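You operate a simulated robot arm through the tools that you are given. There is no shell and no other tool. Be economical: measure what you need, move in short steps, check, and stop when the job is done.

Carry out the task below with a simulated two-armed robot. There is one attempt and no reset: what you move stays moved.

TASK
Put the red rag on the free top of the steel shelf. Then take the 24 V orange relay from the top of the oil table and put it on the drip shelf. Then press the detector button to switch it on. Do these in the order given.

Only the result counts: the job must be done as asked and must still hold three seconds after the hand-in. Knocking over, shifting, dropping, spilling or breaking anything else fails it.

THE ROBOT
Two 6-joint arms with two-finger grippers on one trunk, on a base that drives. Base frame: it is fixed to the floor where the robot stands at the start and does not move with it; the origin is under the middle of the robot, x ahead of it, y to its left, z up. Units: cm, rad, N and s.
The left shoulder is at the start at [7, 14.8, 137.7], the right one opposite. With the tool pointing down near the work surface each hand reaches from about 40 to 68 cm from the robot's upright axis, wherever it stands, measured 20 degrees to its own side. Places, roughly: detector button [180, -270, 90]; drip shelf (18x24 cm) [104, -48, 74]; free top of the steel shelf (24x24 cm) [298, -230, 96]; red rag (6x7x3 cm) [50, 0, 90]. Payload 2.45 kg a hand.
Tool frame (each hand has its own): the origin (TCP) lies between the finger pads and is the grasp point; the fingertips stand 3 cm ahead of it; z points along the fingers, y is the line along which they close. The gripper opens to 10.6 cm. The gripper's body begins 7.9 cm behind the TCP.
Orientation is told as [roll, pitch, yaw] about the base's x, y, z axes, in that order, counted from this pose: with the fingers straight down and closing along the base's y, the tool's x points along the base's -x, its y along +y and its z along -z.

THE INTERFACE
- The arms move only by the tool arm_command. It takes "left_rows", "right_rows" or both (then of equal length, played together; a hand with none holds still); each is a list that holds one entry, the list of rows, each a list of 7 numbers: the finger opening in cm, from 0 to 10.6, then the shift along the tool's x, y, z in units of 25 mm (1.0 is 25 mm), then the turn, a rotation vector about the tool's x, y, z in units of 6 degrees (1.0 is 6 degrees). In form: [[[hand, x, y, z, ax, ay, az], ...]]. A call has 1 to 8 rows; each row shifts and turns the commanded pose from where the row before left it, along the tool's axes as they then stand. A call with a number of a shift or a turn outside -1 to 1 is refused whole. A row lasts 0.2 s, in which the tool goes at most 5 cm and 0.15 rad; a call with a longer step from one row to the next is refused whole, and so is a gripper value outside its range. A pose out of reach is approached as far as the arm can. The call stops where the force on the tool passes 40 N (or 10 N more than at its start, if that is more) or the arm is blocked; 0.2 s more then pass. The fingers move at their own pace (about 7.2 cm/s each) and stop on an object; they squeeze with about 27 N. The grip force told is the motor's: it shows also when the fingers shut on nothing. Time passes only in rows, and 0.2 s behind the last, so rows that do not move let the fingers close. The reply holds the time, the measured pose of the TCP, the force on the tool along the base axes, the opening and the grip force, in the units named above and with some noise, with the torque about the TCP (base axes, N m) and any sound that the robot's microphone picked up.
- Cameras (640 x 400 px; columns grow to the right, rows downward): "scene" is now at [10.81, -1.32, 159.51]; the picture's right is [-0.19, -0.98, 0.00], its down [-0.80, 0.16, -0.57] and it looks along [0.56, -0.11, -0.82] (base axes); focal length 285 px, centre (320, 200). "left" rides on the left gripper at [7.6, 0.2, -10.6] in its tool frame; the picture's right is [-0.02, 1.00, 0.00], its down [-0.78, -0.02, -0.62] and it looks along [-0.62, -0.01, 0.78] (tool axes); focal length 247 px, centre (320, 200). "right" rides on the right gripper at [7.6, -0.2, -10.6] in its tool frame; the picture's right is [0.02, 1.00, 0.00], its down [-0.78, 0.02, -0.62] and it looks along [-0.62, 0.01, 0.78] (tool axes); focal length 247 px, centre (320, 200).
- get_image(camera): a new picture of that camera. It takes no simulated time.
- move_column(by): slides the trunk up (or, below 0, down) by that many cm; the arms and the scene camera ride with it, the base frame stays. It gives what a move gives, with no picture.
- base_move(legs): drives the robot by 1 to 6 legs, each [ahead, left, turn to the left] in cm, cm and rad, along the robot's own axes; the way and the turn of a leg run together, so that a leg with both is an arc; at most 150 cm and 3.142 rad a leg. The arms and the cameras ride along, it lands a little off, and it stops where it bumps. It gives what a move gives.
- pan_tilt(pan, tilt): turns the head with the scene camera to pan (to the left, within 1.501 rad either way) and tilt (down, from -0.506 to 1.204), counted from straight ahead of the robot. It gives what a move gives.
- measure_at(camera, pixels): for up to 12 pixels [column, row] of the newest picture of that camera ("zoom" is the newest enlarged one), the place [x, y, z] in the base frame of the surface seen there, good to about 0.3 cm, but the place of the scene camera against the robot may be out by one fixed shift of up to 2.5 cm in any direction. It takes no simulated time.
- zoom(camera, box): a new picture of the part [left, top, right, bottom] of that camera's present view, enlarged. It takes no simulated time.
- close_job(): hands the job in; it is judged then, once.

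Go step by step. Measure first, check grasps and placings, and put right what went wrong. The budget is 110 turns and 92 pictures, counting those below and the enlarged ones. Unless the task says otherwise, let go and move clear before handing in, and close with one line.

The tools are called after ">>>" by a JSON object that holds its "name" and its "arguments". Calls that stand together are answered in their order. arm_command: Moves the arms, as the interface text tells. Its arguments: {"type":"object","properties":{"left_rows":{"type":"array","items":{"type":"array","items":{"type":"array","items":{"type":"number"}}}},"right_rows":{"type":"array","items":{"type":"array","items":{"type":"array","items":{"type":"number"}}}}},"required":[]} The other tools are called the same way: move_column (by) slides the trunk up or down; base_move (legs) drives the base; pan_tilt (pan, tilt) turns the head that bears the scene camera; get_image (camera) takes a picture; measure_at (camera, pixels) gives the place of the surface under pixels of a picture; zoom (camera, box) takes an enlarged picture of a part of a camera's view; close_job () hands the job in.

At the start:

```text
time: 0.0
left_position: [60.07, 6.36, 106.1]
left_orientation: [0.0, 0.0, 0.0]
left_contact_force: [0.1, 0.4, 0.4]
left_torque: [0.04, 0.02, -0.02]
left_finger_gap: 10.62
left_grip_force: 0.1
right_position: [38.43, -32.5, 111.75]
right_orientation: [0.001, -0.001, 0.001]
right_contact_force: [0.3, 0.0, 0.2]
right_torque: [0.01, -0.01, -0.03]
right_finger_gap: 10.61
right_grip_force: 0.1
trunk travel left (down, up): [-85.0, 9.0]
robot x, y, heading: [0.13, -0.03, 0.001]
head pan, tilt: [-0.192, 0.958]
```

scene: 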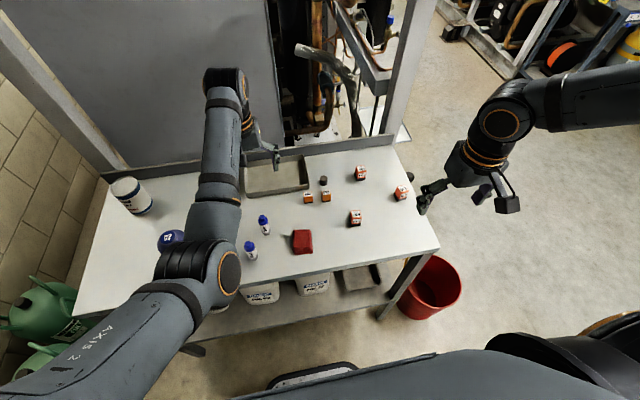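
right: 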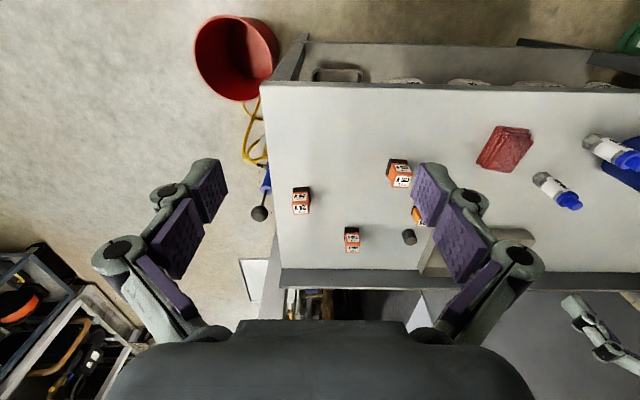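
left: 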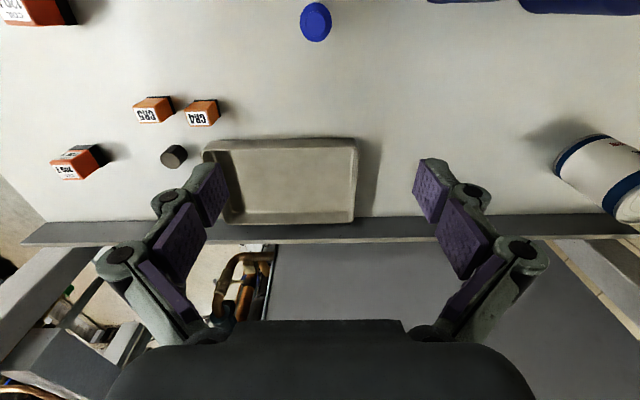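

The red rag shows at scene (302,241), with orange relays around (308,198), (326,196), (360,173), (401,193) and (354,218). I'll measure these and zoom in to read the labels.

>>> {"name": "measure_at", "arguments": {"camera": "scene", "pixels": [[302, 238], [294, 252], [312, 250], [296, 232], [310, 232], [354, 213], [401, 190], [360, 169], [308, 196], [326, 193], [340, 260], [395, 300]]}}

>>> {"name": "zoom", "arguments": {"camera": "scene", "box": [280, 150, 430, 260]}}

>>> {"name": "zoom", "arguments": {"camera": "right", "box": [260, 110, 560, 290]}}

```text
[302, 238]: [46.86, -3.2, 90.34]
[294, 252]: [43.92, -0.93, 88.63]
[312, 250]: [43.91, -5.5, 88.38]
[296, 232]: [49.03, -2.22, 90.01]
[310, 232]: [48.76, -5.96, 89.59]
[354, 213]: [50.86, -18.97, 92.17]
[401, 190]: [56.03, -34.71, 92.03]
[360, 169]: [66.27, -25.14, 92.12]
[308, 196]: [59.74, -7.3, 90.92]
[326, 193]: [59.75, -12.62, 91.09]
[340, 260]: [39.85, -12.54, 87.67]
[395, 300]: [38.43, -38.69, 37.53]
```

```text
3.64 times, centred on (355, 205) of scene
```

zoom: 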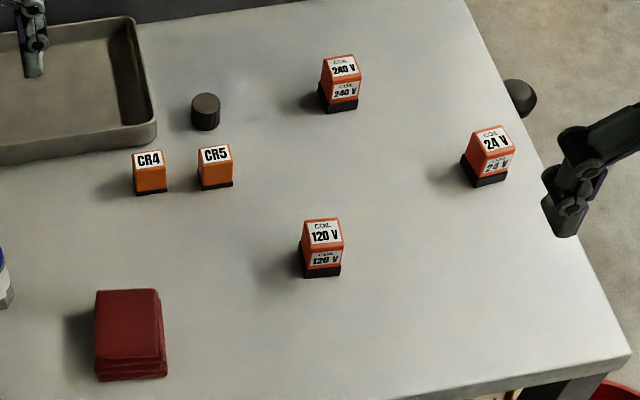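

```text
2.13 times, centred on (410, 200) of right
```

zoom: 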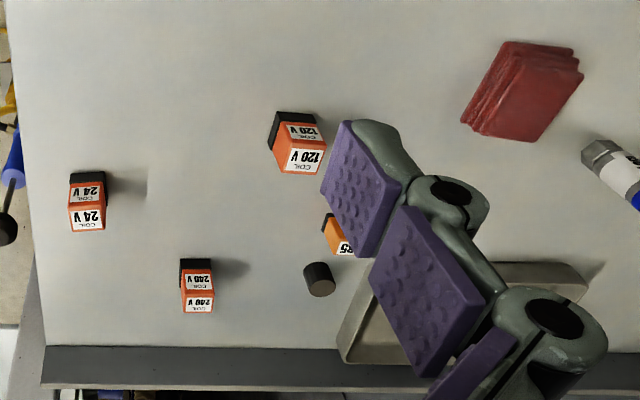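

The 24 V relay is the one nearest the table's right edge. I'll measure the rag and the relay with the wrist camera, which doesn't have the scene camera's shift.

>>> {"name": "measure_at", "arguments": {"camera": "right", "pixels": [[505, 150], [498, 130], [528, 136], [512, 170], [484, 164], [301, 207], [301, 193], [400, 181], [475, 115], [440, 88]]}}

>>> {"name": "pan_tilt", "arguments": {"pan": -0.7, "tilt": 0.35}}

>>> {"name": "get_image", "arguments": {"camera": "scene"}}

```text
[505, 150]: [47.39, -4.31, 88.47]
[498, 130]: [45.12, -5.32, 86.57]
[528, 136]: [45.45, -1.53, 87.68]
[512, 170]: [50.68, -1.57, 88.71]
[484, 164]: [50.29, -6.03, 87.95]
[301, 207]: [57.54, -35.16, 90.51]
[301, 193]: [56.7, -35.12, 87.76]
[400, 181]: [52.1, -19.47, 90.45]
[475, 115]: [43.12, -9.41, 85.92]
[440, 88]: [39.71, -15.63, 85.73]
```

```text
time: 1.0
left_position: [60.0, 6.24, 106.11]
left_orientation: [0.0, -0.001, 0.0]
left_contact_force: [0.5, -0.5, 0.4]
left_torque: [0.0, 0.0, -0.02]
left_finger_gap: 10.6
left_grip_force: 0.0
right_position: [38.37, -32.58, 111.64]
right_orientation: [0.001, -0.001, 0.0]
right_contact_force: [-0.4, 0.0, 0.0]
right_torque: [0.03, -0.02, -0.05]
right_finger_gap: 10.58
right_grip_force: 0.0
trunk travel left (down, up): [-85.0, 9.0]
robot x, y, heading: [0.11, 0.02, -0.002]
head pan, tilt: [-0.7, 0.351]
```

```text
86 pictures are left
```

scene: 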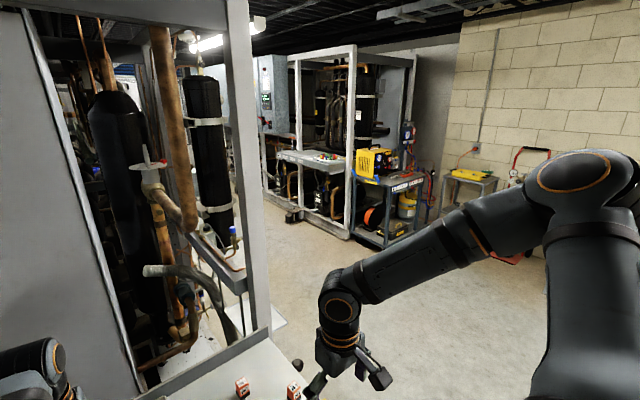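

The wrist camera puts the rag centre near (47.7, -3.7) with its top at 88.5, and the table at about 86. I'll zoom in on the far places before driving.

>>> {"name": "zoom", "arguments": {"camera": "scene", "box": [240, 90, 440, 250]}}

>>> {"name": "zoom", "arguments": {"camera": "scene", "box": [420, 120, 620, 280]}}

>>> {"name": "zoom", "arguments": {"camera": "scene", "box": [120, 180, 400, 400]}}

>>> {"name": "measure_at", "arguments": {"camera": "scene", "pixels": [[283, 154], [345, 158], [320, 165], [365, 165], [410, 180], [465, 175], [520, 150], [275, 318], [237, 265], [355, 180], [300, 250], [500, 300]]}}

```text
2.50 times, centred on (340, 170) of scene
```

zoom: 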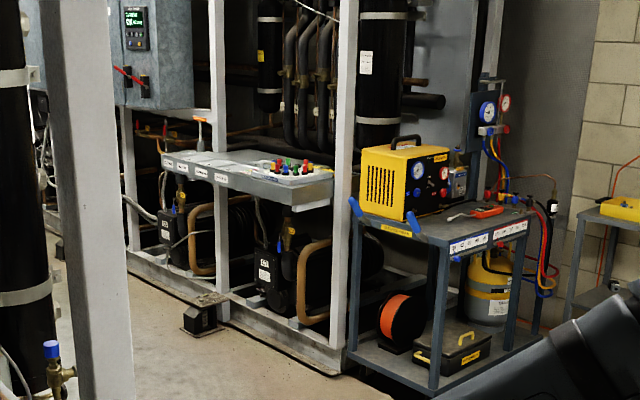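

```text
2.50 times, centred on (520, 200) of scene
```

zoom: 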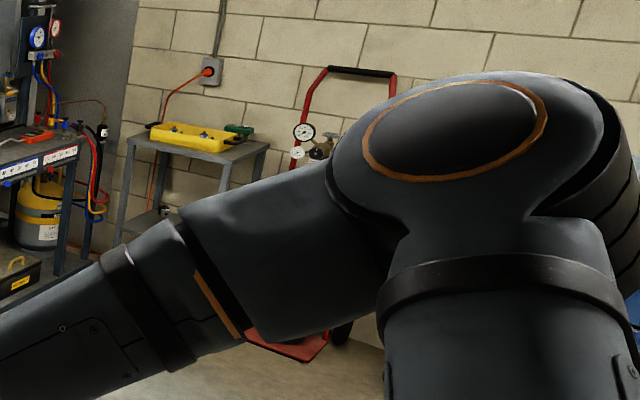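

```text
1.82 times, centred on (260, 290) of scene
```

zoom: 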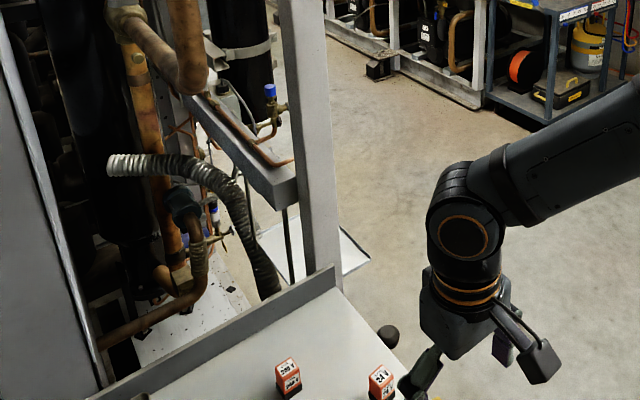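

```text
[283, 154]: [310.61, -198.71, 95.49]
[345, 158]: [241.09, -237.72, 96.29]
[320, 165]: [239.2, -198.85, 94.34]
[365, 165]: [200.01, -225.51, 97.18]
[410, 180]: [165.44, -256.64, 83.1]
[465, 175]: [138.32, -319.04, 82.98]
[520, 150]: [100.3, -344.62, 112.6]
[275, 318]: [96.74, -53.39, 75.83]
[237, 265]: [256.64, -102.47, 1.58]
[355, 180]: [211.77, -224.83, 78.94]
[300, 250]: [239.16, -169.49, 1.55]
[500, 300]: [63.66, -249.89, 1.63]
```

The steel shelf is the grey ledge at scene (283,154). The drip shelf is the white plate past the table's back-right corner, at about (97, -53, 74). I'll move the left hand over the rag.

>>> {"name": "arm_command", "arguments": {"left_rows": [[[10.6, 0.83, -0.67, 0.4, 0, 0, 0], [10.6, 0.83, -0.67, 0.4, 0, 0, 0], [10.6, 0.83, -0.67, 0.4, 0, 0, 0], [10.6, 0.83, -0.67, 0.4, 0, 0, 0], [10.6, 0.83, -0.67, 0.4, 0, 0, 0], [10.6, 0.83, -0.67, 0.4, 0, 0, 0], [10.6, 0, 0, 0.4, 0, 0, 0], [10.6, 0, 0, 0.4, 0, 0, 0]]]}}

>>> {"name": "get_image", "arguments": {"camera": "left"}}

```text
time: 3.0
left_position: [57.03, 11.86, 96.03]
left_orientation: [0.103, -0.041, 0.059]
left_contact_force: [0.3, 0.4, -0.3]
left_torque: [0.02, -0.01, 0.01]
left_finger_gap: 10.58
left_grip_force: 0.1
left hand out of reach, approached as far as the arm can: row 2, 3, 4, 5, 6
right_position: [38.24, -32.5, 111.7]
right_orientation: [0.0, -0.001, 0.001]
right_contact_force: [0.7, -0.3, -0.3]
right_torque: [0.0, 0.01, -0.01]
right_finger_gap: 10.59
right_grip_force: 0.0
trunk travel left (down, up): [-85.0, 9.0]
robot x, y, heading: [0.18, 0.28, -0.003]
head pan, tilt: [-0.7, 0.351]
stopped in row 8 (left hand): the arm was blocked; the commanded pose is now the measured one
```

```text
82 pictures are left
```

left: 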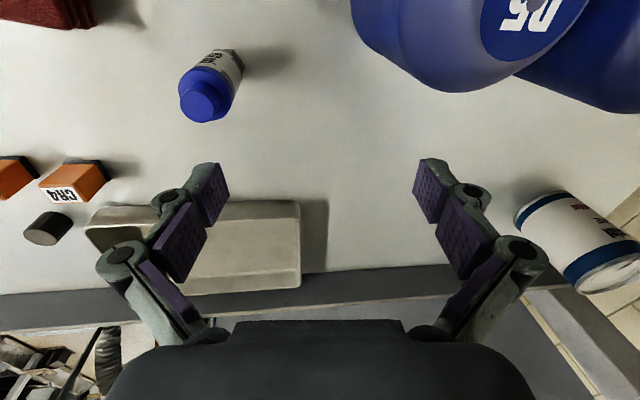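

The left hand ran out of reach and drifted to (57, 11.9), so it can't reach across that far. I'll check what the arm is up against.

>>> {"name": "pan_tilt", "arguments": {"pan": 0.1, "tilt": 0.95}}

>>> {"name": "get_image", "arguments": {"camera": "scene"}}

```text
time: 4.1
left_position: [57.09, 11.87, 96.08]
left_orientation: [0.103, -0.037, 0.06]
left_contact_force: [-0.2, 0.1, 0.7]
left_torque: [0.04, 0.0, 0.02]
left_finger_gap: 10.63
left_grip_force: 0.0
right_position: [38.33, -32.41, 111.67]
right_orientation: [0.0, 0.0, -0.002]
right_contact_force: [0.7, 0.0, -0.7]
right_torque: [0.02, 0.02, -0.03]
right_finger_gap: 10.61
right_grip_force: 0.1
trunk travel left (down, up): [-85.0, 9.0]
robot x, y, heading: [-0.23, 0.07, -0.0]
head pan, tilt: [0.099, 0.949]
```

```text
81 pictures are left
```

scene: 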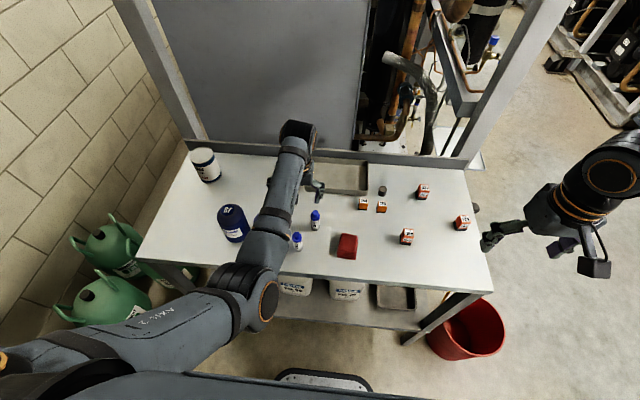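

Nothing has been disturbed. I'll raise the left arm and square it up, then use the right hand for the rag after turning the base slightly left.

>>> {"name": "arm_command", "arguments": {"left_rows": [[[10.6, 0, 0, -0.8, 0, 0, 0], [10.6, 0, 0, -0.8, 0, 0, 0], [10.6, 0, 0, -0.8, 0.5, 0.2, 0.28], [10.6, 0, 0, -0.8, 0.5, 0.2, 0.28], [10.6, 0, 0.5, -0.8, 0, 0, 0], [10.6, 0, 0.5, -0.8, 0, 0, 0], [10.6, 0, 0.5, -0.4, 0, 0, 0], [10.6, 0, 0, -0.4, 0, 0, 0]]]}}

>>> {"name": "measure_at", "arguments": {"camera": "scene", "pixels": [[95, 290], [150, 310], [70, 320], [130, 235], [432, 340], [503, 330], [315, 374], [170, 380], [140, 255], [347, 243], [205, 160], [233, 215]]}}

```text
time: 5.9
left_position: [59.19, 13.77, 107.41]
left_orientation: [-0.004, 0.004, 0.0]
left_contact_force: [1.1, 0.1, 0.9]
left_torque: [0.05, 0.03, -0.01]
left_finger_gap: 10.6
left_grip_force: 0.0
left hand out of reach, approached as far as the arm can: row 5, 6, 7, 8
right_position: [38.38, -32.58, 111.69]
right_orientation: [-0.001, 0.001, 0.001]
right_contact_force: [0.1, 0.6, 0.2]
right_torque: [0.01, 0.01, -0.03]
right_finger_gap: 10.59
right_grip_force: 0.0
trunk travel left (down, up): [-85.0, 9.0]
robot x, y, heading: [-0.26, 0.22, 0.002]
head pan, tilt: [0.099, 0.949]
```

```text
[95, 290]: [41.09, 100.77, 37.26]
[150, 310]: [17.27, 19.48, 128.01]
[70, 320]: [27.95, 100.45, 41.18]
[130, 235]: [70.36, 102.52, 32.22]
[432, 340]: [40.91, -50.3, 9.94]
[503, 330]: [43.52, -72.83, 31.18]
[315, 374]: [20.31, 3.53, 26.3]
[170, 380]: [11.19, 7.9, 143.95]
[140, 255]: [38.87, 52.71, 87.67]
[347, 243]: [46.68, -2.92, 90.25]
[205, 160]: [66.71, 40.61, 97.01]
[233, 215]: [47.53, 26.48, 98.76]
```

The space on the left is clear, with the green cans at y≈100. I'll slide the base 14 cm left so the rag falls in the right hand's reach.

>>> {"name": "base_move", "arguments": {"legs": [[0, 14, 0]]}}

>>> {"name": "arm_command", "arguments": {"right_rows": [[[10.6, -0.9, 0.8, 0.4, 0, 0, 0], [10.6, -0.9, 0.8, 0.4, 0, 0, 0], [10.6, -0.9, 0.8, 0.4, 0, 0, 0], [10.6, -0.9, 0.8, 0.4, 0, 0, 0], [10.6, 0, 0.8, 0.4, 0, 0, 0], [10.6, 0, 0.8, 0.4, 0, 0, 0]]]}}

>>> {"name": "get_image", "arguments": {"camera": "right"}}

```text
time: 7.3
left_position: [59.27, 27.53, 107.48]
left_orientation: [-0.002, 0.004, -0.003]
left_contact_force: [1.0, -0.6, 0.4]
left_torque: [0.02, -0.01, 0.0]
left_finger_gap: 10.6
left_grip_force: 0.1
right_position: [38.29, -18.76, 111.63]
right_orientation: [0.001, 0.0, -0.003]
right_contact_force: [0.8, -0.8, -0.2]
right_torque: [0.02, 0.0, 0.02]
right_finger_gap: 10.59
right_grip_force: 0.1
trunk travel left (down, up): [-85.0, 9.0]
robot x, y, heading: [0.08, 14.24, -0.001]
head pan, tilt: [0.099, 0.949]
```

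```text
time: 8.7
left_position: [59.15, 27.58, 107.43]
left_orientation: [-0.003, 0.004, -0.004]
left_contact_force: [0.1, 0.1, 0.2]
left_torque: [0.0, 0.01, -0.01]
left_finger_gap: 10.62
left_grip_force: 0.0
right_position: [40.04, -15.91, 107.62]
right_orientation: [0.004, -0.003, 0.0]
right_contact_force: [0.4, -0.9, 0.0]
right_torque: [0.0, 0.01, 0.05]
right_finger_gap: 10.58
right_grip_force: 0.1
right hand out of reach, approached as far as the arm can: row 2, 3, 4, 5, 6
trunk travel left (down, up): [-85.0, 9.0]
robot x, y, heading: [0.3, 13.64, 0.004]
head pan, tilt: [0.099, 0.949]
```

```text
80 pictures are left
```

right: 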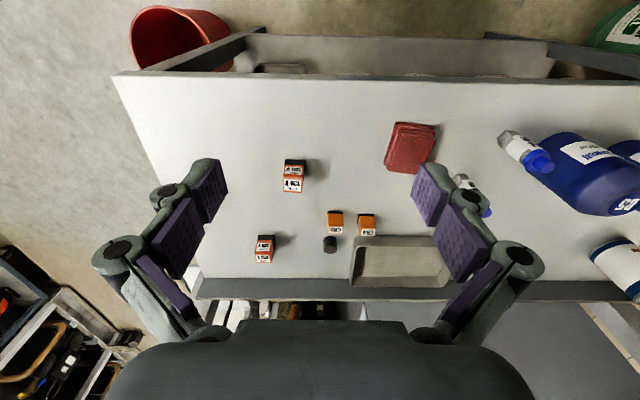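

The right hand is now at (40, -16, 107.6) and stopped short, probably because it is too high for this arm posture. I'll lower it first, then shift across.

>>> {"name": "arm_command", "arguments": {"right_rows": [[[10.6, 0, 0, 0.9, 0, 0, 0], [10.6, 0, 0, 0.9, 0, 0, 0], [10.6, 0, 0, 0.9, 0, 0, 0], [10.6, 0, 0, 0.9, 0, 0, 0], [10.6, -0.8, 0.5, 0, 0, 0, 0], [10.6, -0.8, 0.5, 0, 0, 0, 0], [10.6, -0.8, 0.5, 0, 0, 0, 0], [10.6, 0, 0, 0, 0, 0, 0]]]}}

>>> {"name": "get_image", "arguments": {"camera": "right"}}

```text
time: 10.5
left_position: [59.26, 27.69, 107.32]
left_orientation: [-0.004, 0.005, -0.002]
left_contact_force: [-0.2, 0.1, -0.1]
left_torque: [0.0, 0.01, 0.02]
left_finger_gap: 10.63
left_grip_force: 0.1
right_position: [41.38, -18.8, 100.76]
right_orientation: [0.002, 0.0, 0.0]
right_contact_force: [0.7, 0.0, 0.3]
right_torque: [0.0, 0.01, -0.04]
right_finger_gap: 10.61
right_grip_force: 0.0
right hand out of reach, approached as far as the arm can: row 1, 2, 3, 4, 5, 6, 7
trunk travel left (down, up): [-85.0, 9.0]
robot x, y, heading: [-0.03, 14.05, -0.001]
head pan, tilt: [0.099, 0.949]
```

```text
79 pictures are left
```

right: 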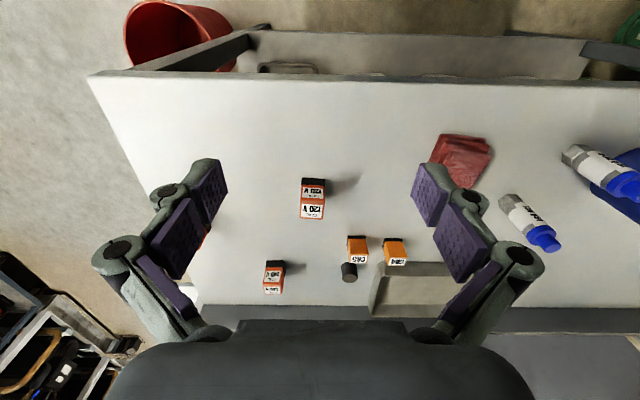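

The hand drifted to (41.4, -18.8, 100.8) rather than tracking the command. I'll look at the right arm's posture before commanding more.

>>> {"name": "pan_tilt", "arguments": {"pan": -0.4, "tilt": 0.9}}

>>> {"name": "get_image", "arguments": {"camera": "scene"}}

```text
time: 11.4
left_position: [59.32, 27.85, 107.34]
left_orientation: [-0.005, 0.005, -0.001]
left_contact_force: [0.3, 0.7, 0.0]
left_torque: [0.01, 0.01, 0.01]
left_finger_gap: 10.59
left_grip_force: 0.0
right_position: [41.59, -18.69, 100.72]
right_orientation: [0.001, 0.0, -0.001]
right_contact_force: [-0.3, 0.2, -0.5]
right_torque: [-0.01, -0.02, -0.01]
right_finger_gap: 10.58
right_grip_force: 0.1
trunk travel left (down, up): [-85.0, 9.0]
robot x, y, heading: [-0.19, 14.01, -0.005]
head pan, tilt: [-0.4, 0.901]
```

```text
78 pictures are left
```

scene: 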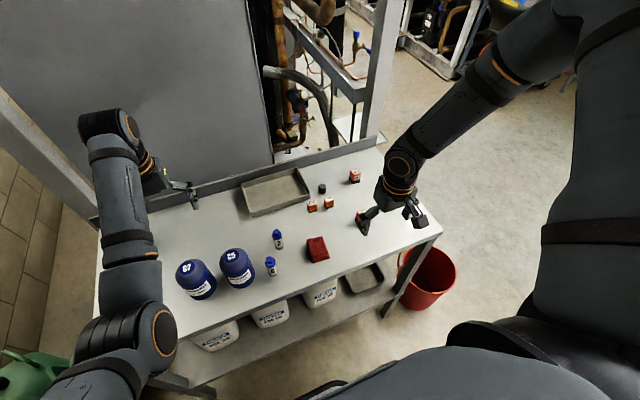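

The right elbow sits far out to the side. I'll test whether the command pose is still stuck out of reach, using still rows and a small sideways move.

>>> {"name": "arm_command", "arguments": {"right_rows": [[[10.6, 0, 0, 0, 0, 0, 0], [10.6, 0.4, 0, 0, 0, 0, 0], [10.6, 0.4, 0, 0, 0, 0, 0]]]}}

```text
time: 12.2
left_position: [59.28, 27.67, 107.46]
left_orientation: [-0.003, 0.006, -0.001]
left_contact_force: [0.2, 0.4, 0.8]
left_torque: [0.06, -0.03, -0.03]
left_finger_gap: 10.6
left_grip_force: 0.0
right_position: [39.42, -18.74, 100.57]
right_orientation: [0.0, 0.001, -0.003]
right_contact_force: [-0.2, 0.2, 0.2]
right_torque: [0.03, 0.02, -0.02]
right_finger_gap: 10.61
right_grip_force: 0.1
trunk travel left (down, up): [-85.0, 9.0]
robot x, y, heading: [-0.18, 13.74, 0.004]
head pan, tilt: [-0.4, 0.901]
```

The command resyncs with the measured pose and tracks. I'll test pure +y now.

>>> {"name": "arm_command", "arguments": {"right_rows": [[[10.6, 0, 0.6, 0, 0, 0, 0], [10.6, 0, 0.6, 0, 0, 0, 0], [10.6, 0, 0.6, 0, 0, 0, 0], [10.6, 0, 0.6, 0, 0, 0, 0]]]}}

>>> {"name": "arm_command", "arguments": {"right_rows": [[[10.6, -0.6, 0, 0, 0, 0, 0], [10.6, -0.6, 0, 0, 0, 0, 0], [10.6, -0.6, 0, 0, 0, 0, 0], [10.6, -0.6, 0, 0, 0, 0, 0]]]}}

```text
time: 13.2
left_position: [59.28, 27.72, 107.35]
left_orientation: [-0.005, 0.006, -0.001]
left_contact_force: [0.0, -0.7, 0.7]
left_torque: [-0.04, -0.03, 0.02]
left_finger_gap: 10.6
left_grip_force: 0.1
right_position: [37.49, -15.59, 101.15]
right_orientation: [0.003, 0.001, -0.002]
right_contact_force: [0.4, 0.2, 0.2]
right_torque: [0.01, 0.02, -0.02]
right_finger_gap: 10.61
right_grip_force: 0.1
right hand out of reach, approached as far as the arm can: row 2, 3, 4
trunk travel left (down, up): [-85.0, 9.0]
robot x, y, heading: [-0.0, 13.88, -0.002]
head pan, tilt: [-0.4, 0.901]
```

```text
time: 14.2
left_position: [59.33, 27.73, 107.42]
left_orientation: [-0.004, 0.006, -0.002]
left_contact_force: [-0.6, -0.5, -0.7]
left_torque: [-0.01, -0.03, 0.04]
left_finger_gap: 10.6
left_grip_force: 0.1
right_position: [41.76, -18.41, 102.17]
right_orientation: [0.001, 0.001, -0.004]
right_contact_force: [-0.5, 0.2, -0.5]
right_torque: [-0.01, 0.04, -0.01]
right_finger_gap: 10.6
right_grip_force: 0.0
right hand out of reach, approached as far as the arm can: row 1, 2, 3, 4
trunk travel left (down, up): [-85.0, 9.0]
robot x, y, heading: [-0.01, 14.34, -0.001]
head pan, tilt: [-0.4, 0.901]
```

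The limit looks like an azimuth bound of about -26° from the shoulder. I'll yaw the tool left about 24° and then try +y again, to see if the wrist is the limit.

>>> {"name": "arm_command", "arguments": {"right_rows": [[[10.6, 0, 0, 0, 0, 0, -1], [10.6, 0, 0, 0, 0, 0, -1], [10.6, 0, 0, 0, 0, 0, -1], [10.6, 0, 0, 0, 0, 0, -1], [10.6, 0, 0, 0, 0, 0, 0]]]}}

>>> {"name": "arm_command", "arguments": {"right_rows": [[[10.6, -0.4, 0.4, 0, 0, 0, 0], [10.6, -0.4, 0.4, 0, 0, 0, 0], [10.6, -0.4, 0.4, 0, 0, 0, 0], [10.6, -0.4, 0.4, 0, 0, 0, 0]]]}}

```text
time: 15.4
left_position: [59.32, 27.71, 107.36]
left_orientation: [-0.004, 0.006, -0.003]
left_contact_force: [0.4, -0.1, 0.6]
left_torque: [0.01, 0.02, -0.02]
left_finger_gap: 10.6
left_grip_force: 0.0
right_position: [41.69, -18.3, 102.25]
right_orientation: [0.002, -0.001, 0.42]
right_contact_force: [-0.5, 0.4, -0.4]
right_torque: [0.02, 0.0, 0.02]
right_finger_gap: 10.6
right_grip_force: 0.0
trunk travel left (down, up): [-85.0, 9.0]
robot x, y, heading: [-0.03, 13.88, 0.0]
head pan, tilt: [-0.4, 0.901]
```

```text
time: 16.4
left_position: [59.21, 27.65, 107.4]
left_orientation: [-0.004, 0.004, -0.002]
left_contact_force: [-0.3, -0.5, 0.3]
left_torque: [0.0, 0.0, -0.02]
left_finger_gap: 10.61
left_grip_force: 0.0
right_position: [41.04, -17.64, 103.13]
right_orientation: [0.003, -0.001, 0.419]
right_contact_force: [-0.7, -0.7, 0.7]
right_torque: [0.01, 0.04, 0.02]
right_finger_gap: 10.59
right_grip_force: 0.0
right hand out of reach, approached as far as the arm can: row 1, 2, 3, 4
trunk travel left (down, up): [-85.0, 9.0]
robot x, y, heading: [0.02, 13.9, -0.004]
head pan, tilt: [-0.4, 0.901]
```

Yaw isn't the limit. I'll measure the joints of both arms to understand their posture.

>>> {"name": "measure_at", "arguments": {"camera": "scene", "pixels": [[600, 320], [590, 200], [600, 60], [545, 30], [490, 70], [430, 130], [402, 165], [80, 380], [120, 330], [130, 270], [120, 190], [105, 125]]}}

>>> {"name": "pan_tilt", "arguments": {"pan": -0.9, "tilt": 0.8}}

>>> {"name": "get_image", "arguments": {"camera": "scene"}}

```text
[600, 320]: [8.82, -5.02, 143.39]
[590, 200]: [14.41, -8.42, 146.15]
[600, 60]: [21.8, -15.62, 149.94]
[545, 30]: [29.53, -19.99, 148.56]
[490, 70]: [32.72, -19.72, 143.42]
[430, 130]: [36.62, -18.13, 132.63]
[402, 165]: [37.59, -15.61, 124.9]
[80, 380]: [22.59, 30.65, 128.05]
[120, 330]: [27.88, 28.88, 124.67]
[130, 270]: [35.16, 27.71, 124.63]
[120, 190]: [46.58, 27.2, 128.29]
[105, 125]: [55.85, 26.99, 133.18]
```

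```text
time: 17.3
left_position: [59.35, 27.73, 107.36]
left_orientation: [-0.005, 0.005, -0.003]
left_contact_force: [0.1, 0.4, -1.7]
left_torque: [0.01, -0.01, -0.01]
left_finger_gap: 10.6
left_grip_force: 0.0
right_position: [41.1, -17.68, 103.03]
right_orientation: [-0.001, -0.001, 0.418]
right_contact_force: [0.1, -0.5, 0.6]
right_torque: [-0.01, 0.0, 0.0]
right_finger_gap: 10.59
right_grip_force: 0.2
trunk travel left (down, up): [-85.0, 9.0]
robot x, y, heading: [0.04, 14.02, -0.003]
head pan, tilt: [-0.901, 0.799]
```

```text
77 pictures are left
```

scene: 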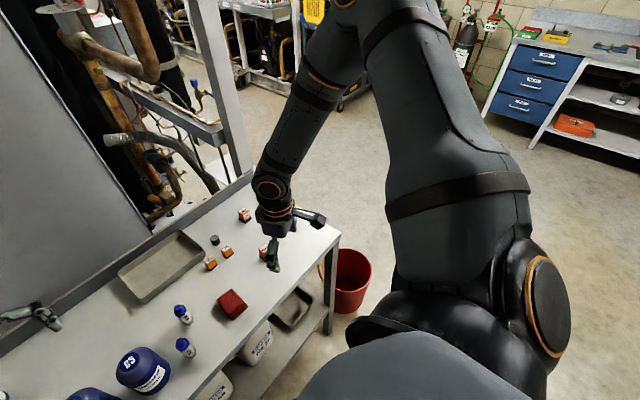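

The right arm is elbow-up and folded while the left is elbow-out and low. I'll undo the yaw and move the right hand out along its own ray to see whether the azimuth bound holds further out.

>>> {"name": "arm_command", "arguments": {"right_rows": [[[10.6, 0, 0, 0, 0, 0, 1], [10.6, 0, 0, 0, 0, 0, 1], [10.6, 0, 0, 0, 0, 0, 1], [10.6, -0.9, -0.8, 0, 0, 0, 1], [10.6, -0.9, -0.7, 0, 0, 0, 0], [10.6, -0.9, -0.7, 0, 0, 0, 0], [10.6, -0.9, -0.6, 0, 0, 0, 0], [10.6, -0.9, -0.6, 0, 0, 0, 0]]]}}

>>> {"name": "arm_command", "arguments": {"right_rows": [[[10.6, -0.9, -0.4, 0, 0, 0, 0], [10.6, -0.9, 0.4, 0, 0, 0, 0], [10.6, 0, 0.8, 0, 0, 0, 0], [10.6, 0, 0.8, 0, 0, 0, 0], [10.6, 0, 0.8, 0, 0, 0, 0], [10.6, 0, 0.8, 0, 0, 0, 0]]]}}

```text
time: 19.1
left_position: [59.31, 27.71, 107.28]
left_orientation: [-0.004, 0.004, -0.003]
left_contact_force: [-0.1, 0.0, 0.0]
left_torque: [0.01, 0.02, 0.01]
left_finger_gap: 10.59
left_grip_force: 0.0
right_position: [51.05, -27.09, 103.55]
right_orientation: [0.003, -0.001, 0.0]
right_contact_force: [1.1, -0.1, 0.6]
right_torque: [0.01, 0.03, -0.01]
right_finger_gap: 10.6
right_grip_force: 0.1
right hand out of reach, approached as far as the arm can: row 6, 7, 8
trunk travel left (down, up): [-85.0, 9.0]
robot x, y, heading: [-0.17, 14.0, 0.0]
head pan, tilt: [-0.901, 0.799]
```

```text
time: 20.5
left_position: [59.23, 27.69, 107.4]
left_orientation: [-0.004, 0.006, -0.001]
left_contact_force: [0.1, 0.3, 0.3]
left_torque: [-0.01, 0.02, 0.01]
left_finger_gap: 10.6
left_grip_force: 0.0
right_position: [48.86, -24.01, 105.29]
right_orientation: [0.002, 0.0, -0.002]
right_contact_force: [0.2, -0.5, -0.3]
right_torque: [0.01, -0.02, 0.02]
right_finger_gap: 10.62
right_grip_force: 0.1
right hand out of reach, approached as far as the arm can: row 1, 2, 3, 4, 5, 6
trunk travel left (down, up): [-85.0, 9.0]
robot x, y, heading: [0.18, 14.23, 0.001]
head pan, tilt: [-0.901, 0.799]
```

The stopping points lie on a line at a constant offset of about 9 cm from the right shoulder. That is a pan limit, so the right hand works well only about 40° to its side. I'll turn the base 0.4 rad left so the rag falls in that zone.

>>> {"name": "base_move", "arguments": {"legs": [[0, 0, 0.4]]}}

>>> {"name": "pan_tilt", "arguments": {"pan": -0.5, "tilt": 0.95}}

>>> {"name": "get_image", "arguments": {"camera": "scene"}}

```text
time: 22.1
left_position: [49.22, 49.85, 107.41]
left_orientation: [-0.003, 0.006, 0.403]
left_contact_force: [0.0, 1.3, 0.5]
left_torque: [0.03, 0.05, 0.01]
left_finger_gap: 10.59
left_grip_force: 0.1
right_position: [60.12, -1.72, 105.2]
right_orientation: [0.001, -0.002, 0.406]
right_contact_force: [-0.4, -0.1, -0.3]
right_torque: [0.01, 0.02, 0.0]
right_finger_gap: 10.56
right_grip_force: 0.0
trunk travel left (down, up): [-85.0, 9.0]
robot x, y, heading: [-0.03, 14.16, 0.405]
head pan, tilt: [-0.901, 0.799]
```

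```text
time: 23.0
left_position: [49.01, 50.07, 107.49]
left_orientation: [-0.003, 0.006, 0.403]
left_contact_force: [0.4, 0.4, -0.7]
left_torque: [-0.02, -0.01, 0.02]
left_finger_gap: 10.62
left_grip_force: 0.1
right_position: [59.93, -1.73, 105.17]
right_orientation: [0.003, -0.002, 0.404]
right_contact_force: [-0.1, 1.4, -1.1]
right_torque: [0.04, 0.04, -0.03]
right_finger_gap: 10.61
right_grip_force: 0.1
trunk travel left (down, up): [-85.0, 9.0]
robot x, y, heading: [-0.14, 14.02, 0.406]
head pan, tilt: [-0.499, 0.949]
```

```text
76 pictures are left
```

scene: 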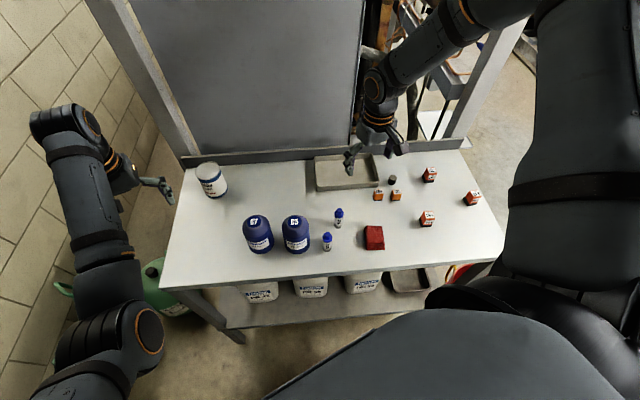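

The turn went cleanly. I'll square the right tool's yaw and bring it over the rag.

>>> {"name": "arm_command", "arguments": {"right_rows": [[[10.6, 0, 0, 0, 0, 0, 0.965], [10.6, 0, 0, 0, 0, 0, 0.965], [10.6, 0, 0, 0, 0, 0, 0.965], [10.6, 0, 0, 0, 0, 0, 0.965], [10.6, 0.9, -0.15, 0, 0, 0, 0], [10.6, 0.9, -0.15, 0, 0, 0, 0], [10.6, 0.9, -0.15, 0, 0, 0, 0], [10.6, 0.9, -0.15, 0, 0, 0, 0]]]}}

>>> {"name": "arm_command", "arguments": {"right_rows": [[[10.6, 0.7, -0.1, 0, 0, 0, 0], [10.6, 0.65, -0.1, 0, 0, 0, 0], [10.6, 0, 0, 0.6, 0, 0, 0], [10.6, 0, 0, 0.6, 0, 0, 0], [10.6, 0, 0, 0.6, 0, 0, 0], [10.6, 0, 0, 0.6, 0, 0, 0]]]}}

>>> {"name": "get_image", "arguments": {"camera": "right"}}

```text
time: 24.8
left_position: [48.94, 49.83, 107.51]
left_orientation: [-0.004, 0.003, 0.404]
left_contact_force: [0.2, 0.1, 0.1]
left_torque: [0.01, 0.0, 0.0]
left_finger_gap: 10.59
left_grip_force: 0.1
right_position: [50.97, -3.35, 105.31]
right_orientation: [0.002, -0.004, 0.0]
right_contact_force: [0.4, 0.2, -0.5]
right_torque: [0.04, -0.05, -0.03]
right_finger_gap: 10.58
right_grip_force: 0.0
trunk travel left (down, up): [-85.0, 9.0]
robot x, y, heading: [-0.27, 13.93, 0.407]
head pan, tilt: [-0.499, 0.949]
```

```text
time: 26.2
left_position: [49.01, 50.0, 107.43]
left_orientation: [-0.005, 0.004, 0.403]
left_contact_force: [0.7, -0.1, -0.2]
left_torque: [-0.02, -0.01, 0.03]
left_finger_gap: 10.62
left_grip_force: 0.1
right_position: [47.59, -3.68, 99.2]
right_orientation: [0.001, -0.001, 0.001]
right_contact_force: [0.9, 0.0, -0.5]
right_torque: [0.0, 0.03, -0.01]
right_finger_gap: 10.59
right_grip_force: 0.1
trunk travel left (down, up): [-85.0, 9.0]
robot x, y, heading: [0.0, 13.96, 0.404]
head pan, tilt: [-0.499, 0.949]
```

```text
75 pictures are left
```

right: 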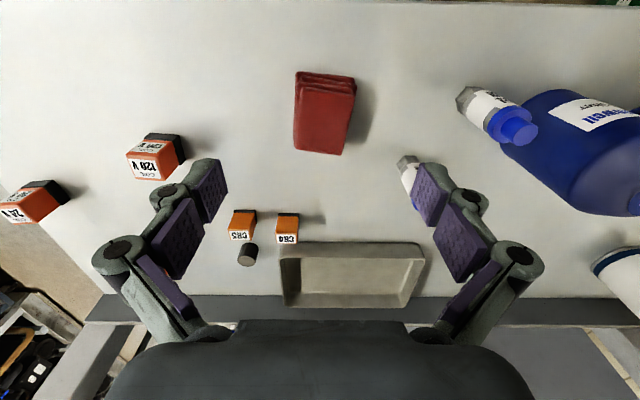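

The hand now tracks, and the rag is right below it at (325,115). I'll measure its edges.

>>> {"name": "measure_at", "arguments": {"camera": "right", "pixels": [[297, 90], [353, 92], [296, 145], [342, 151], [325, 115], [325, 180], [398, 130], [320, 88]]}}

```text
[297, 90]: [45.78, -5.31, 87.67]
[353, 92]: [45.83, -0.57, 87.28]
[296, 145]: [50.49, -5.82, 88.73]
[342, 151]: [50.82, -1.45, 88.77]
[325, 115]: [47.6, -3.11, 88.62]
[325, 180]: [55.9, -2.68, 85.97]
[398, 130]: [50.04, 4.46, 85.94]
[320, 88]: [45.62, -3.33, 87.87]
```

The rag centre is about (47.8, -3.4) and the table is at 85.95. I'll descend so the tips sit just above the table, then close.

>>> {"name": "arm_command", "arguments": {"right_rows": [[[9.5, -0.08, 0.12, 0.8, 0, 0, 0], [9.5, 0, 0, 0.8, 0, 0, 0], [9.5, 0, 0, 0.8, 0, 0, 0], [9.5, 0, 0, 0.8, 0, 0, 0], [9.5, 0, 0, 0.8, 0, 0, 0], [9.5, 0, 0, 0, 0, 0, 0]]]}}

>>> {"name": "arm_command", "arguments": {"right_rows": [[[0, 0, 0, 0, 0, 0, 0], [0, 0, 0, 0, 0, 0, 0], [0, 0, 0, 0, 0, 0, 0], [0, 0, 0, 0, 0, 0, 0], [0, 0, 0, 0, 0, 0, 0]]]}}

```text
time: 27.6
left_position: [48.96, 49.99, 107.37]
left_orientation: [-0.005, 0.007, 0.403]
left_contact_force: [-0.1, 0.8, -0.5]
left_torque: [0.04, 0.02, 0.03]
left_finger_gap: 10.61
left_grip_force: 0.1
right_position: [47.53, -3.68, 91.49]
right_orientation: [0.004, -0.001, 0.0]
right_contact_force: [0.2, -0.6, 0.1]
right_torque: [0.0, -0.01, 0.02]
right_finger_gap: 9.51
right_grip_force: 0.1
right hand out of reach, approached as far as the arm can: row 4, 5
trunk travel left (down, up): [-85.0, 9.0]
robot x, y, heading: [-0.35, 14.17, 0.407]
head pan, tilt: [-0.499, 0.949]
```

```text
time: 28.8
left_position: [49.05, 50.01, 107.28]
left_orientation: [-0.004, 0.006, 0.403]
left_contact_force: [0.6, 0.4, 0.0]
left_torque: [0.02, 0.0, 0.01]
left_finger_gap: 10.62
left_grip_force: 0.1
right_position: [47.55, -3.7, 91.41]
right_orientation: [0.005, 0.0, 0.0]
right_contact_force: [-1.3, 0.2, 1.8]
right_torque: [0.03, -0.01, -0.02]
right_finger_gap: 0.6
right_grip_force: 27.1
trunk travel left (down, up): [-85.0, 9.0]
robot x, y, heading: [-0.16, 13.82, 0.402]
head pan, tilt: [-0.499, 0.949]
```

The hand bottomed out at z 91.4, so the fingers skimmed the top and closed to 0.6. I'll open, lower the trunk by 2.2 cm instead, and check.

>>> {"name": "arm_command", "arguments": {"right_rows": [[[9.5, 0, 0, 0, 0, 0, 0], [9.5, 0, 0, 0, 0, 0, 0], [9.5, 0, 0, 0, 0, 0, 0], [9.5, 0, 0, -0.5, 0, 0, 0]]]}}

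>>> {"name": "get_image", "arguments": {"camera": "right"}}

```text
time: 29.8
left_position: [49.02, 49.93, 107.4]
left_orientation: [-0.005, 0.006, 0.402]
left_contact_force: [0.1, 0.1, -0.6]
left_torque: [-0.02, 0.01, 0.02]
left_finger_gap: 10.61
left_grip_force: 0.0
right_position: [47.46, -3.53, 92.81]
right_orientation: [0.003, 0.002, -0.001]
right_contact_force: [0.9, -0.2, -1.0]
right_torque: [0.02, -0.01, -0.02]
right_finger_gap: 9.52
right_grip_force: 0.0
trunk travel left (down, up): [-85.0, 9.0]
robot x, y, heading: [0.53, 13.89, 0.406]
head pan, tilt: [-0.499, 0.949]
```

```text
74 pictures are left
```

right: 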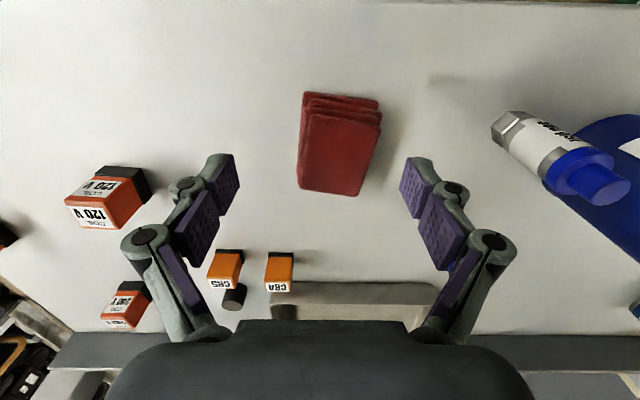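

The rag hasn't moved and is well centred between the fingers. I'll lower the trunk 3.7 cm, then close.

>>> {"name": "move_column", "arguments": {"by": -3.7}}

>>> {"name": "arm_command", "arguments": {"right_rows": [[[0, 0, 0, 0, 0, 0, 0], [0, 0, 0, 0, 0, 0, 0], [0, 0, 0, 0, 0, 0, 0], [0, 0, 0, 0, 0, 0, 0]]]}}

```text
time: 30.6
left_position: [49.09, 49.95, 103.7]
left_orientation: [-0.006, 0.007, 0.402]
left_contact_force: [-0.7, 0.4, 0.5]
left_torque: [0.02, -0.01, 0.03]
left_finger_gap: 10.57
left_grip_force: 0.1
right_position: [47.5, -3.42, 89.07]
right_orientation: [0.002, -0.004, 0.0]
right_contact_force: [-0.6, -0.3, 0.8]
right_torque: [-0.04, 0.0, 0.0]
right_finger_gap: 9.48
right_grip_force: 0.1
trunk travel left (down, up): [-81.3, 12.7]
robot x, y, heading: [0.18, 13.94, 0.404]
head pan, tilt: [-0.499, 0.949]
```

```text
time: 31.6
left_position: [49.05, 49.95, 103.71]
left_orientation: [-0.005, 0.005, 0.402]
left_contact_force: [0.0, 0.4, 0.5]
left_torque: [-0.01, 0.01, 0.02]
left_finger_gap: 10.57
left_grip_force: 0.0
right_position: [47.7, -3.47, 89.01]
right_orientation: [0.001, -0.001, -0.001]
right_contact_force: [-0.3, 0.4, 1.6]
right_torque: [0.03, 0.01, -0.06]
right_finger_gap: 5.13
right_grip_force: 26.4
trunk travel left (down, up): [-81.3, 12.7]
robot x, y, heading: [0.46, 13.78, 0.407]
head pan, tilt: [-0.499, 0.949]
```

Gripped at 5.1 cm. I'll raise the trunk and check.

>>> {"name": "move_column", "arguments": {"by": 12.5}}

>>> {"name": "get_image", "arguments": {"camera": "right"}}

```text
time: 33.2
left_position: [49.01, 49.94, 116.19]
left_orientation: [-0.005, 0.004, 0.403]
left_contact_force: [-0.1, 0.7, -0.6]
left_torque: [0.0, 0.0, -0.02]
left_finger_gap: 10.58
left_grip_force: 0.0
right_position: [47.64, -3.42, 101.57]
right_orientation: [0.002, -0.001, 0.001]
right_contact_force: [0.4, -0.8, -1.0]
right_torque: [0.0, 0.01, -0.03]
right_finger_gap: 5.11
right_grip_force: 27.0
trunk travel left (down, up): [-93.8, 0.2]
robot x, y, heading: [0.04, 14.15, 0.407]
head pan, tilt: [-0.499, 0.949]
```

```text
73 pictures are left
```

right: 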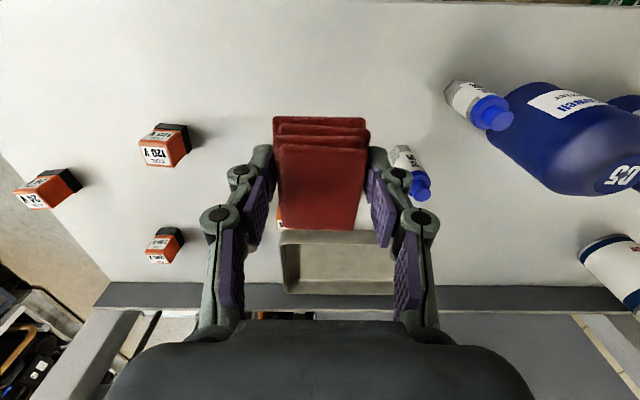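

The rag is held firmly. I'll back off from the table, square up and slide right into the open aisle, then look around.

>>> {"name": "base_move", "arguments": {"legs": [[-30, 0, 0], [0, 0, -0.405], [0, -70, 0]]}}

>>> {"name": "pan_tilt", "arguments": {"pan": -0.6, "tilt": 0.45}}

>>> {"name": "get_image", "arguments": {"camera": "scene"}}

```text
time: 39.9
left_position: [31.33, -53.16, 116.2]
left_orientation: [-0.006, 0.005, 0.003]
left_contact_force: [-0.5, 0.5, -0.8]
left_torque: [-0.02, 0.0, -0.05]
left_finger_gap: 10.58
left_grip_force: 0.1
right_position: [9.28, -101.76, 101.58]
right_orientation: [0.002, -0.001, -0.398]
right_contact_force: [0.7, 0.4, 0.1]
right_torque: [-0.06, 0.0, -0.01]
right_finger_gap: 5.11
right_grip_force: 27.2
trunk travel left (down, up): [-93.8, 0.2]
robot x, y, heading: [-27.83, -67.11, 0.008]
head pan, tilt: [-0.499, 0.949]
```

```text
time: 40.8
left_position: [31.22, -53.26, 116.18]
left_orientation: [-0.003, 0.006, 0.005]
left_contact_force: [0.6, 0.2, -0.5]
left_torque: [0.02, 0.02, -0.04]
left_finger_gap: 10.59
left_grip_force: 0.1
right_position: [9.25, -102.02, 101.48]
right_orientation: [0.003, -0.001, -0.399]
right_contact_force: [0.0, -0.2, -0.7]
right_torque: [0.01, 0.01, 0.05]
right_finger_gap: 5.09
right_grip_force: 26.9
trunk travel left (down, up): [-93.8, 0.2]
robot x, y, heading: [-27.81, -67.27, 0.006]
head pan, tilt: [-0.6, 0.45]
```

```text
72 pictures are left
```

scene: 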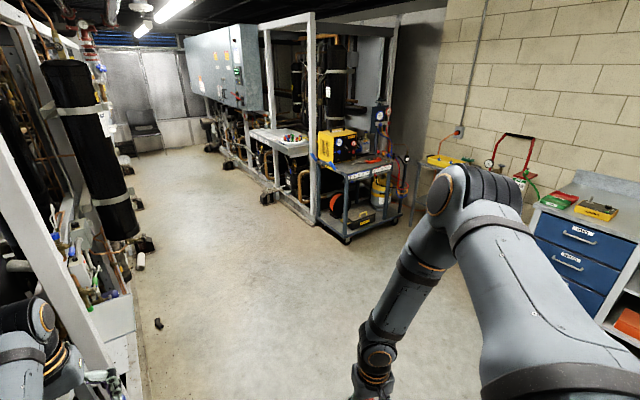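

The aisle ahead is clear except for a small dark item at (157,323). I'll measure the aisle, the shelf and the cart.

>>> {"name": "measure_at", "arguments": {"camera": "scene", "pixels": [[157, 323], [115, 318], [130, 265], [265, 135], [300, 148], [282, 142], [350, 238], [330, 220], [302, 220], [535, 235], [268, 195], [230, 163]]}}

>>> {"name": "zoom", "arguments": {"camera": "scene", "box": [220, 90, 440, 250]}}

>>> {"name": "zoom", "arguments": {"camera": "scene", "box": [0, 180, 240, 400]}}

```text
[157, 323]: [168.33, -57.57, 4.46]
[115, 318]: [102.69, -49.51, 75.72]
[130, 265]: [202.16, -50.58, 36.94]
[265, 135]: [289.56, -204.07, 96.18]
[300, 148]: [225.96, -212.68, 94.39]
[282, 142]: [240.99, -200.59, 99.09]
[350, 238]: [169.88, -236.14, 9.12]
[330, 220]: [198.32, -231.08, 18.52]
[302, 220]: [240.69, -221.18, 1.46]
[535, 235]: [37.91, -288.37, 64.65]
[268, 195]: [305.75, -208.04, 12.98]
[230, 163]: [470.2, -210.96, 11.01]
```

```text
2.50 times, centred on (330, 170) of scene
```

zoom: 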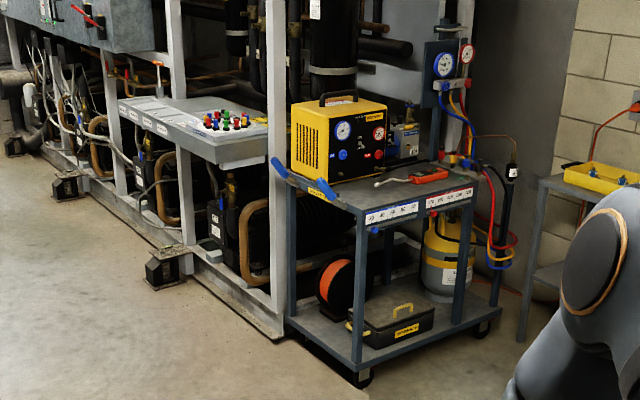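

```text
1.82 times, centred on (120, 290) of scene
```

zoom: 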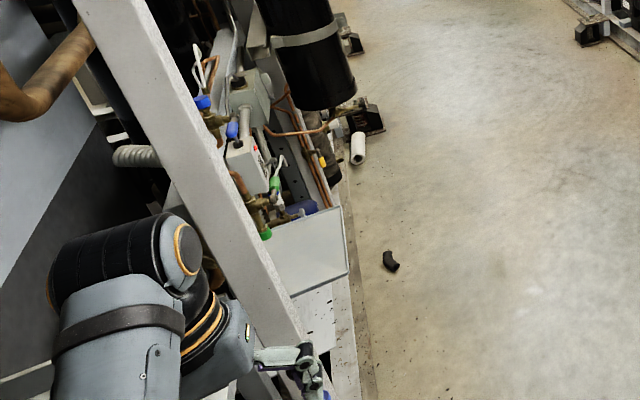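

The ledge's front is at y≈-204 and the aisle is clear. I'll drive along it to about (200, -125) and look at the free top.

>>> {"name": "base_move", "arguments": {"legs": [[0, -58, 0], [150, 0, 0], [78, 0, 0]]}}

>>> {"name": "pan_tilt", "arguments": {"pan": -0.75, "tilt": 0.5}}

>>> {"name": "get_image", "arguments": {"camera": "scene"}}

```text
time: 54.9
left_position: [258.67, -107.5, 116.24]
left_orientation: [-0.006, 0.004, 0.023]
left_contact_force: [-0.3, 0.6, 0.1]
left_torque: [0.04, -0.02, -0.02]
left_finger_gap: 10.6
left_grip_force: 0.1
right_position: [237.46, -156.56, 101.47]
right_orientation: [0.003, -0.001, -0.379]
right_contact_force: [-0.1, 0.3, 0.4]
right_torque: [0.01, -0.03, 0.0]
right_finger_gap: 5.06
right_grip_force: 26.6
trunk travel left (down, up): [-93.8, 0.2]
robot x, y, heading: [200.03, -122.47, 0.027]
head pan, tilt: [-0.6, 0.45]
```

```text
time: 55.6
left_position: [258.75, -107.45, 116.14]
left_orientation: [-0.005, 0.004, 0.023]
left_contact_force: [0.1, 0.3, 0.1]
left_torque: [0.0, 0.05, 0.02]
left_finger_gap: 10.6
left_grip_force: 0.1
right_position: [237.57, -156.52, 101.48]
right_orientation: [0.003, 0.001, -0.38]
right_contact_force: [-0.2, -0.2, -0.9]
right_torque: [-0.02, 0.01, -0.01]
right_finger_gap: 5.07
right_grip_force: 26.4
trunk travel left (down, up): [-93.8, 0.2]
robot x, y, heading: [199.96, -122.61, 0.025]
head pan, tilt: [-0.75, 0.499]
```

```text
69 pictures are left
```

scene: 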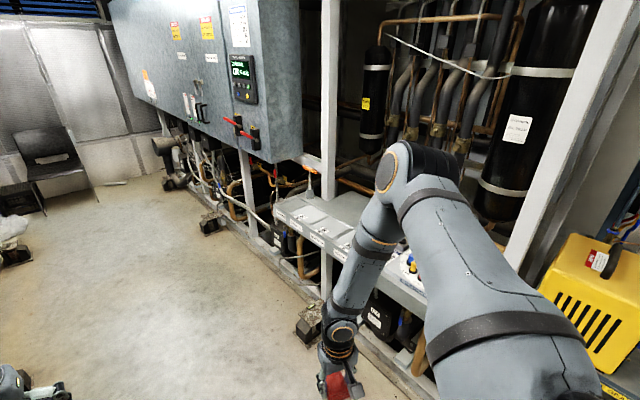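

The ledge shows at (280–420, 190–290), partly hidden by the arm. I'll zoom and measure it.

>>> {"name": "zoom", "arguments": {"camera": "scene", "box": [250, 140, 440, 300]}}

>>> {"name": "measure_at", "arguments": {"camera": "scene", "pixels": [[275, 207], [297, 195], [300, 215], [320, 225], [345, 240], [350, 200], [330, 180], [310, 192], [365, 192], [310, 325], [270, 235], [440, 330]]}}

```text
2.50 times, centred on (345, 220) of scene
```

zoom: 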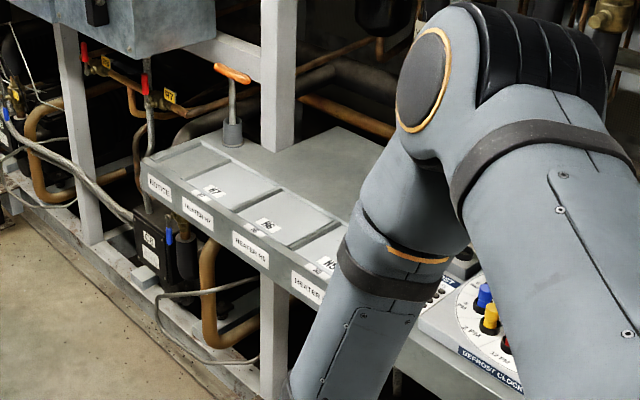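

```text
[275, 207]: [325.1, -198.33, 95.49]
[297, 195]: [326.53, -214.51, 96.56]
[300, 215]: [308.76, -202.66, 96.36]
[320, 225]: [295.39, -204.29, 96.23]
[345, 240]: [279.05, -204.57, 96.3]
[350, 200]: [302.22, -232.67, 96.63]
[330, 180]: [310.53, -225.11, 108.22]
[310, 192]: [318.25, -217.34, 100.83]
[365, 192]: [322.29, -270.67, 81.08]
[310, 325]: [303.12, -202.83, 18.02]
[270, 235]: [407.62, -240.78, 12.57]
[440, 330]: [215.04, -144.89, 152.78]
```

The free top lies behind the plates at about y -218 to -242, z≈95, with a post at x≈310. I'll swing the right arm to its side here in the open, then drive alongside the shelf.

>>> {"name": "arm_command", "arguments": {"right_rows": [[[0, 0.04, -0.97, -0.15, 0, 0, 0], [0, 0.04, -0.97, -0.15, 0, 0, 0], [0, 0.04, -0.97, -0.15, 0, 0, 0], [0, 0.04, -0.97, -0.15, 0, 0, 0], [0, 0.04, -0.97, -0.15, 0, 0, 0], [0, 0.04, -0.97, -0.15, 0, 0, 0], [0, 0.04, -0.97, -0.15, 0, 0, 0], [0, 0.04, -0.97, -0.15, 0, 0, 0]]]}}

>>> {"name": "arm_command", "arguments": {"right_rows": [[[0, 0.9, -0.36, 0, 0, 0, 0], [0, 0.9, -0.36, 0, 0, 0, 0], [0, 0.9, -0.36, 0, 0, 0, 0], [0, 0.9, -0.36, 0, 0, 0, 0], [0, 0.9, -0.36, 0, 0, 0, 0], [0, 0.9, -0.36, 0, 0, 0, 0], [0, 0.9, -0.36, 0, 0, 0, 0], [0, 0.9, -0.36, 0, 0, 0, 0]]]}}

```text
time: 57.4
left_position: [258.65, -107.43, 116.21]
left_orientation: [-0.005, 0.006, 0.022]
left_contact_force: [-0.1, 0.8, 0.2]
left_torque: [-0.03, 0.03, 0.0]
left_finger_gap: 10.61
left_grip_force: 0.0
right_position: [234.14, -165.82, 102.55]
right_orientation: [0.001, -0.003, -0.38]
right_contact_force: [0.1, 0.0, -0.8]
right_torque: [0.01, 0.03, 0.01]
right_finger_gap: 5.09
right_grip_force: 27.3
right hand out of reach, approached as far as the arm can: row 4, 5, 6, 7, 8
trunk travel left (down, up): [-93.8, 0.2]
robot x, y, heading: [199.63, -122.54, 0.022]
head pan, tilt: [-0.75, 0.499]
```

```text
time: 59.2
left_position: [258.64, -107.5, 116.16]
left_orientation: [-0.006, 0.005, 0.022]
left_contact_force: [-0.4, 0.3, 0.3]
left_torque: [0.0, 0.02, 0.0]
left_finger_gap: 10.6
left_grip_force: 0.2
right_position: [233.14, -164.94, 101.85]
right_orientation: [0.001, 0.0, -0.38]
right_contact_force: [0.2, 0.1, -0.3]
right_torque: [-0.01, 0.01, -0.01]
right_finger_gap: 5.08
right_grip_force: 27.5
right hand out of reach, approached as far as the arm can: row 1, 2, 3, 4, 5, 6, 7, 8
trunk travel left (down, up): [-93.8, 0.2]
robot x, y, heading: [199.87, -122.81, 0.025]
head pan, tilt: [-0.75, 0.499]
```

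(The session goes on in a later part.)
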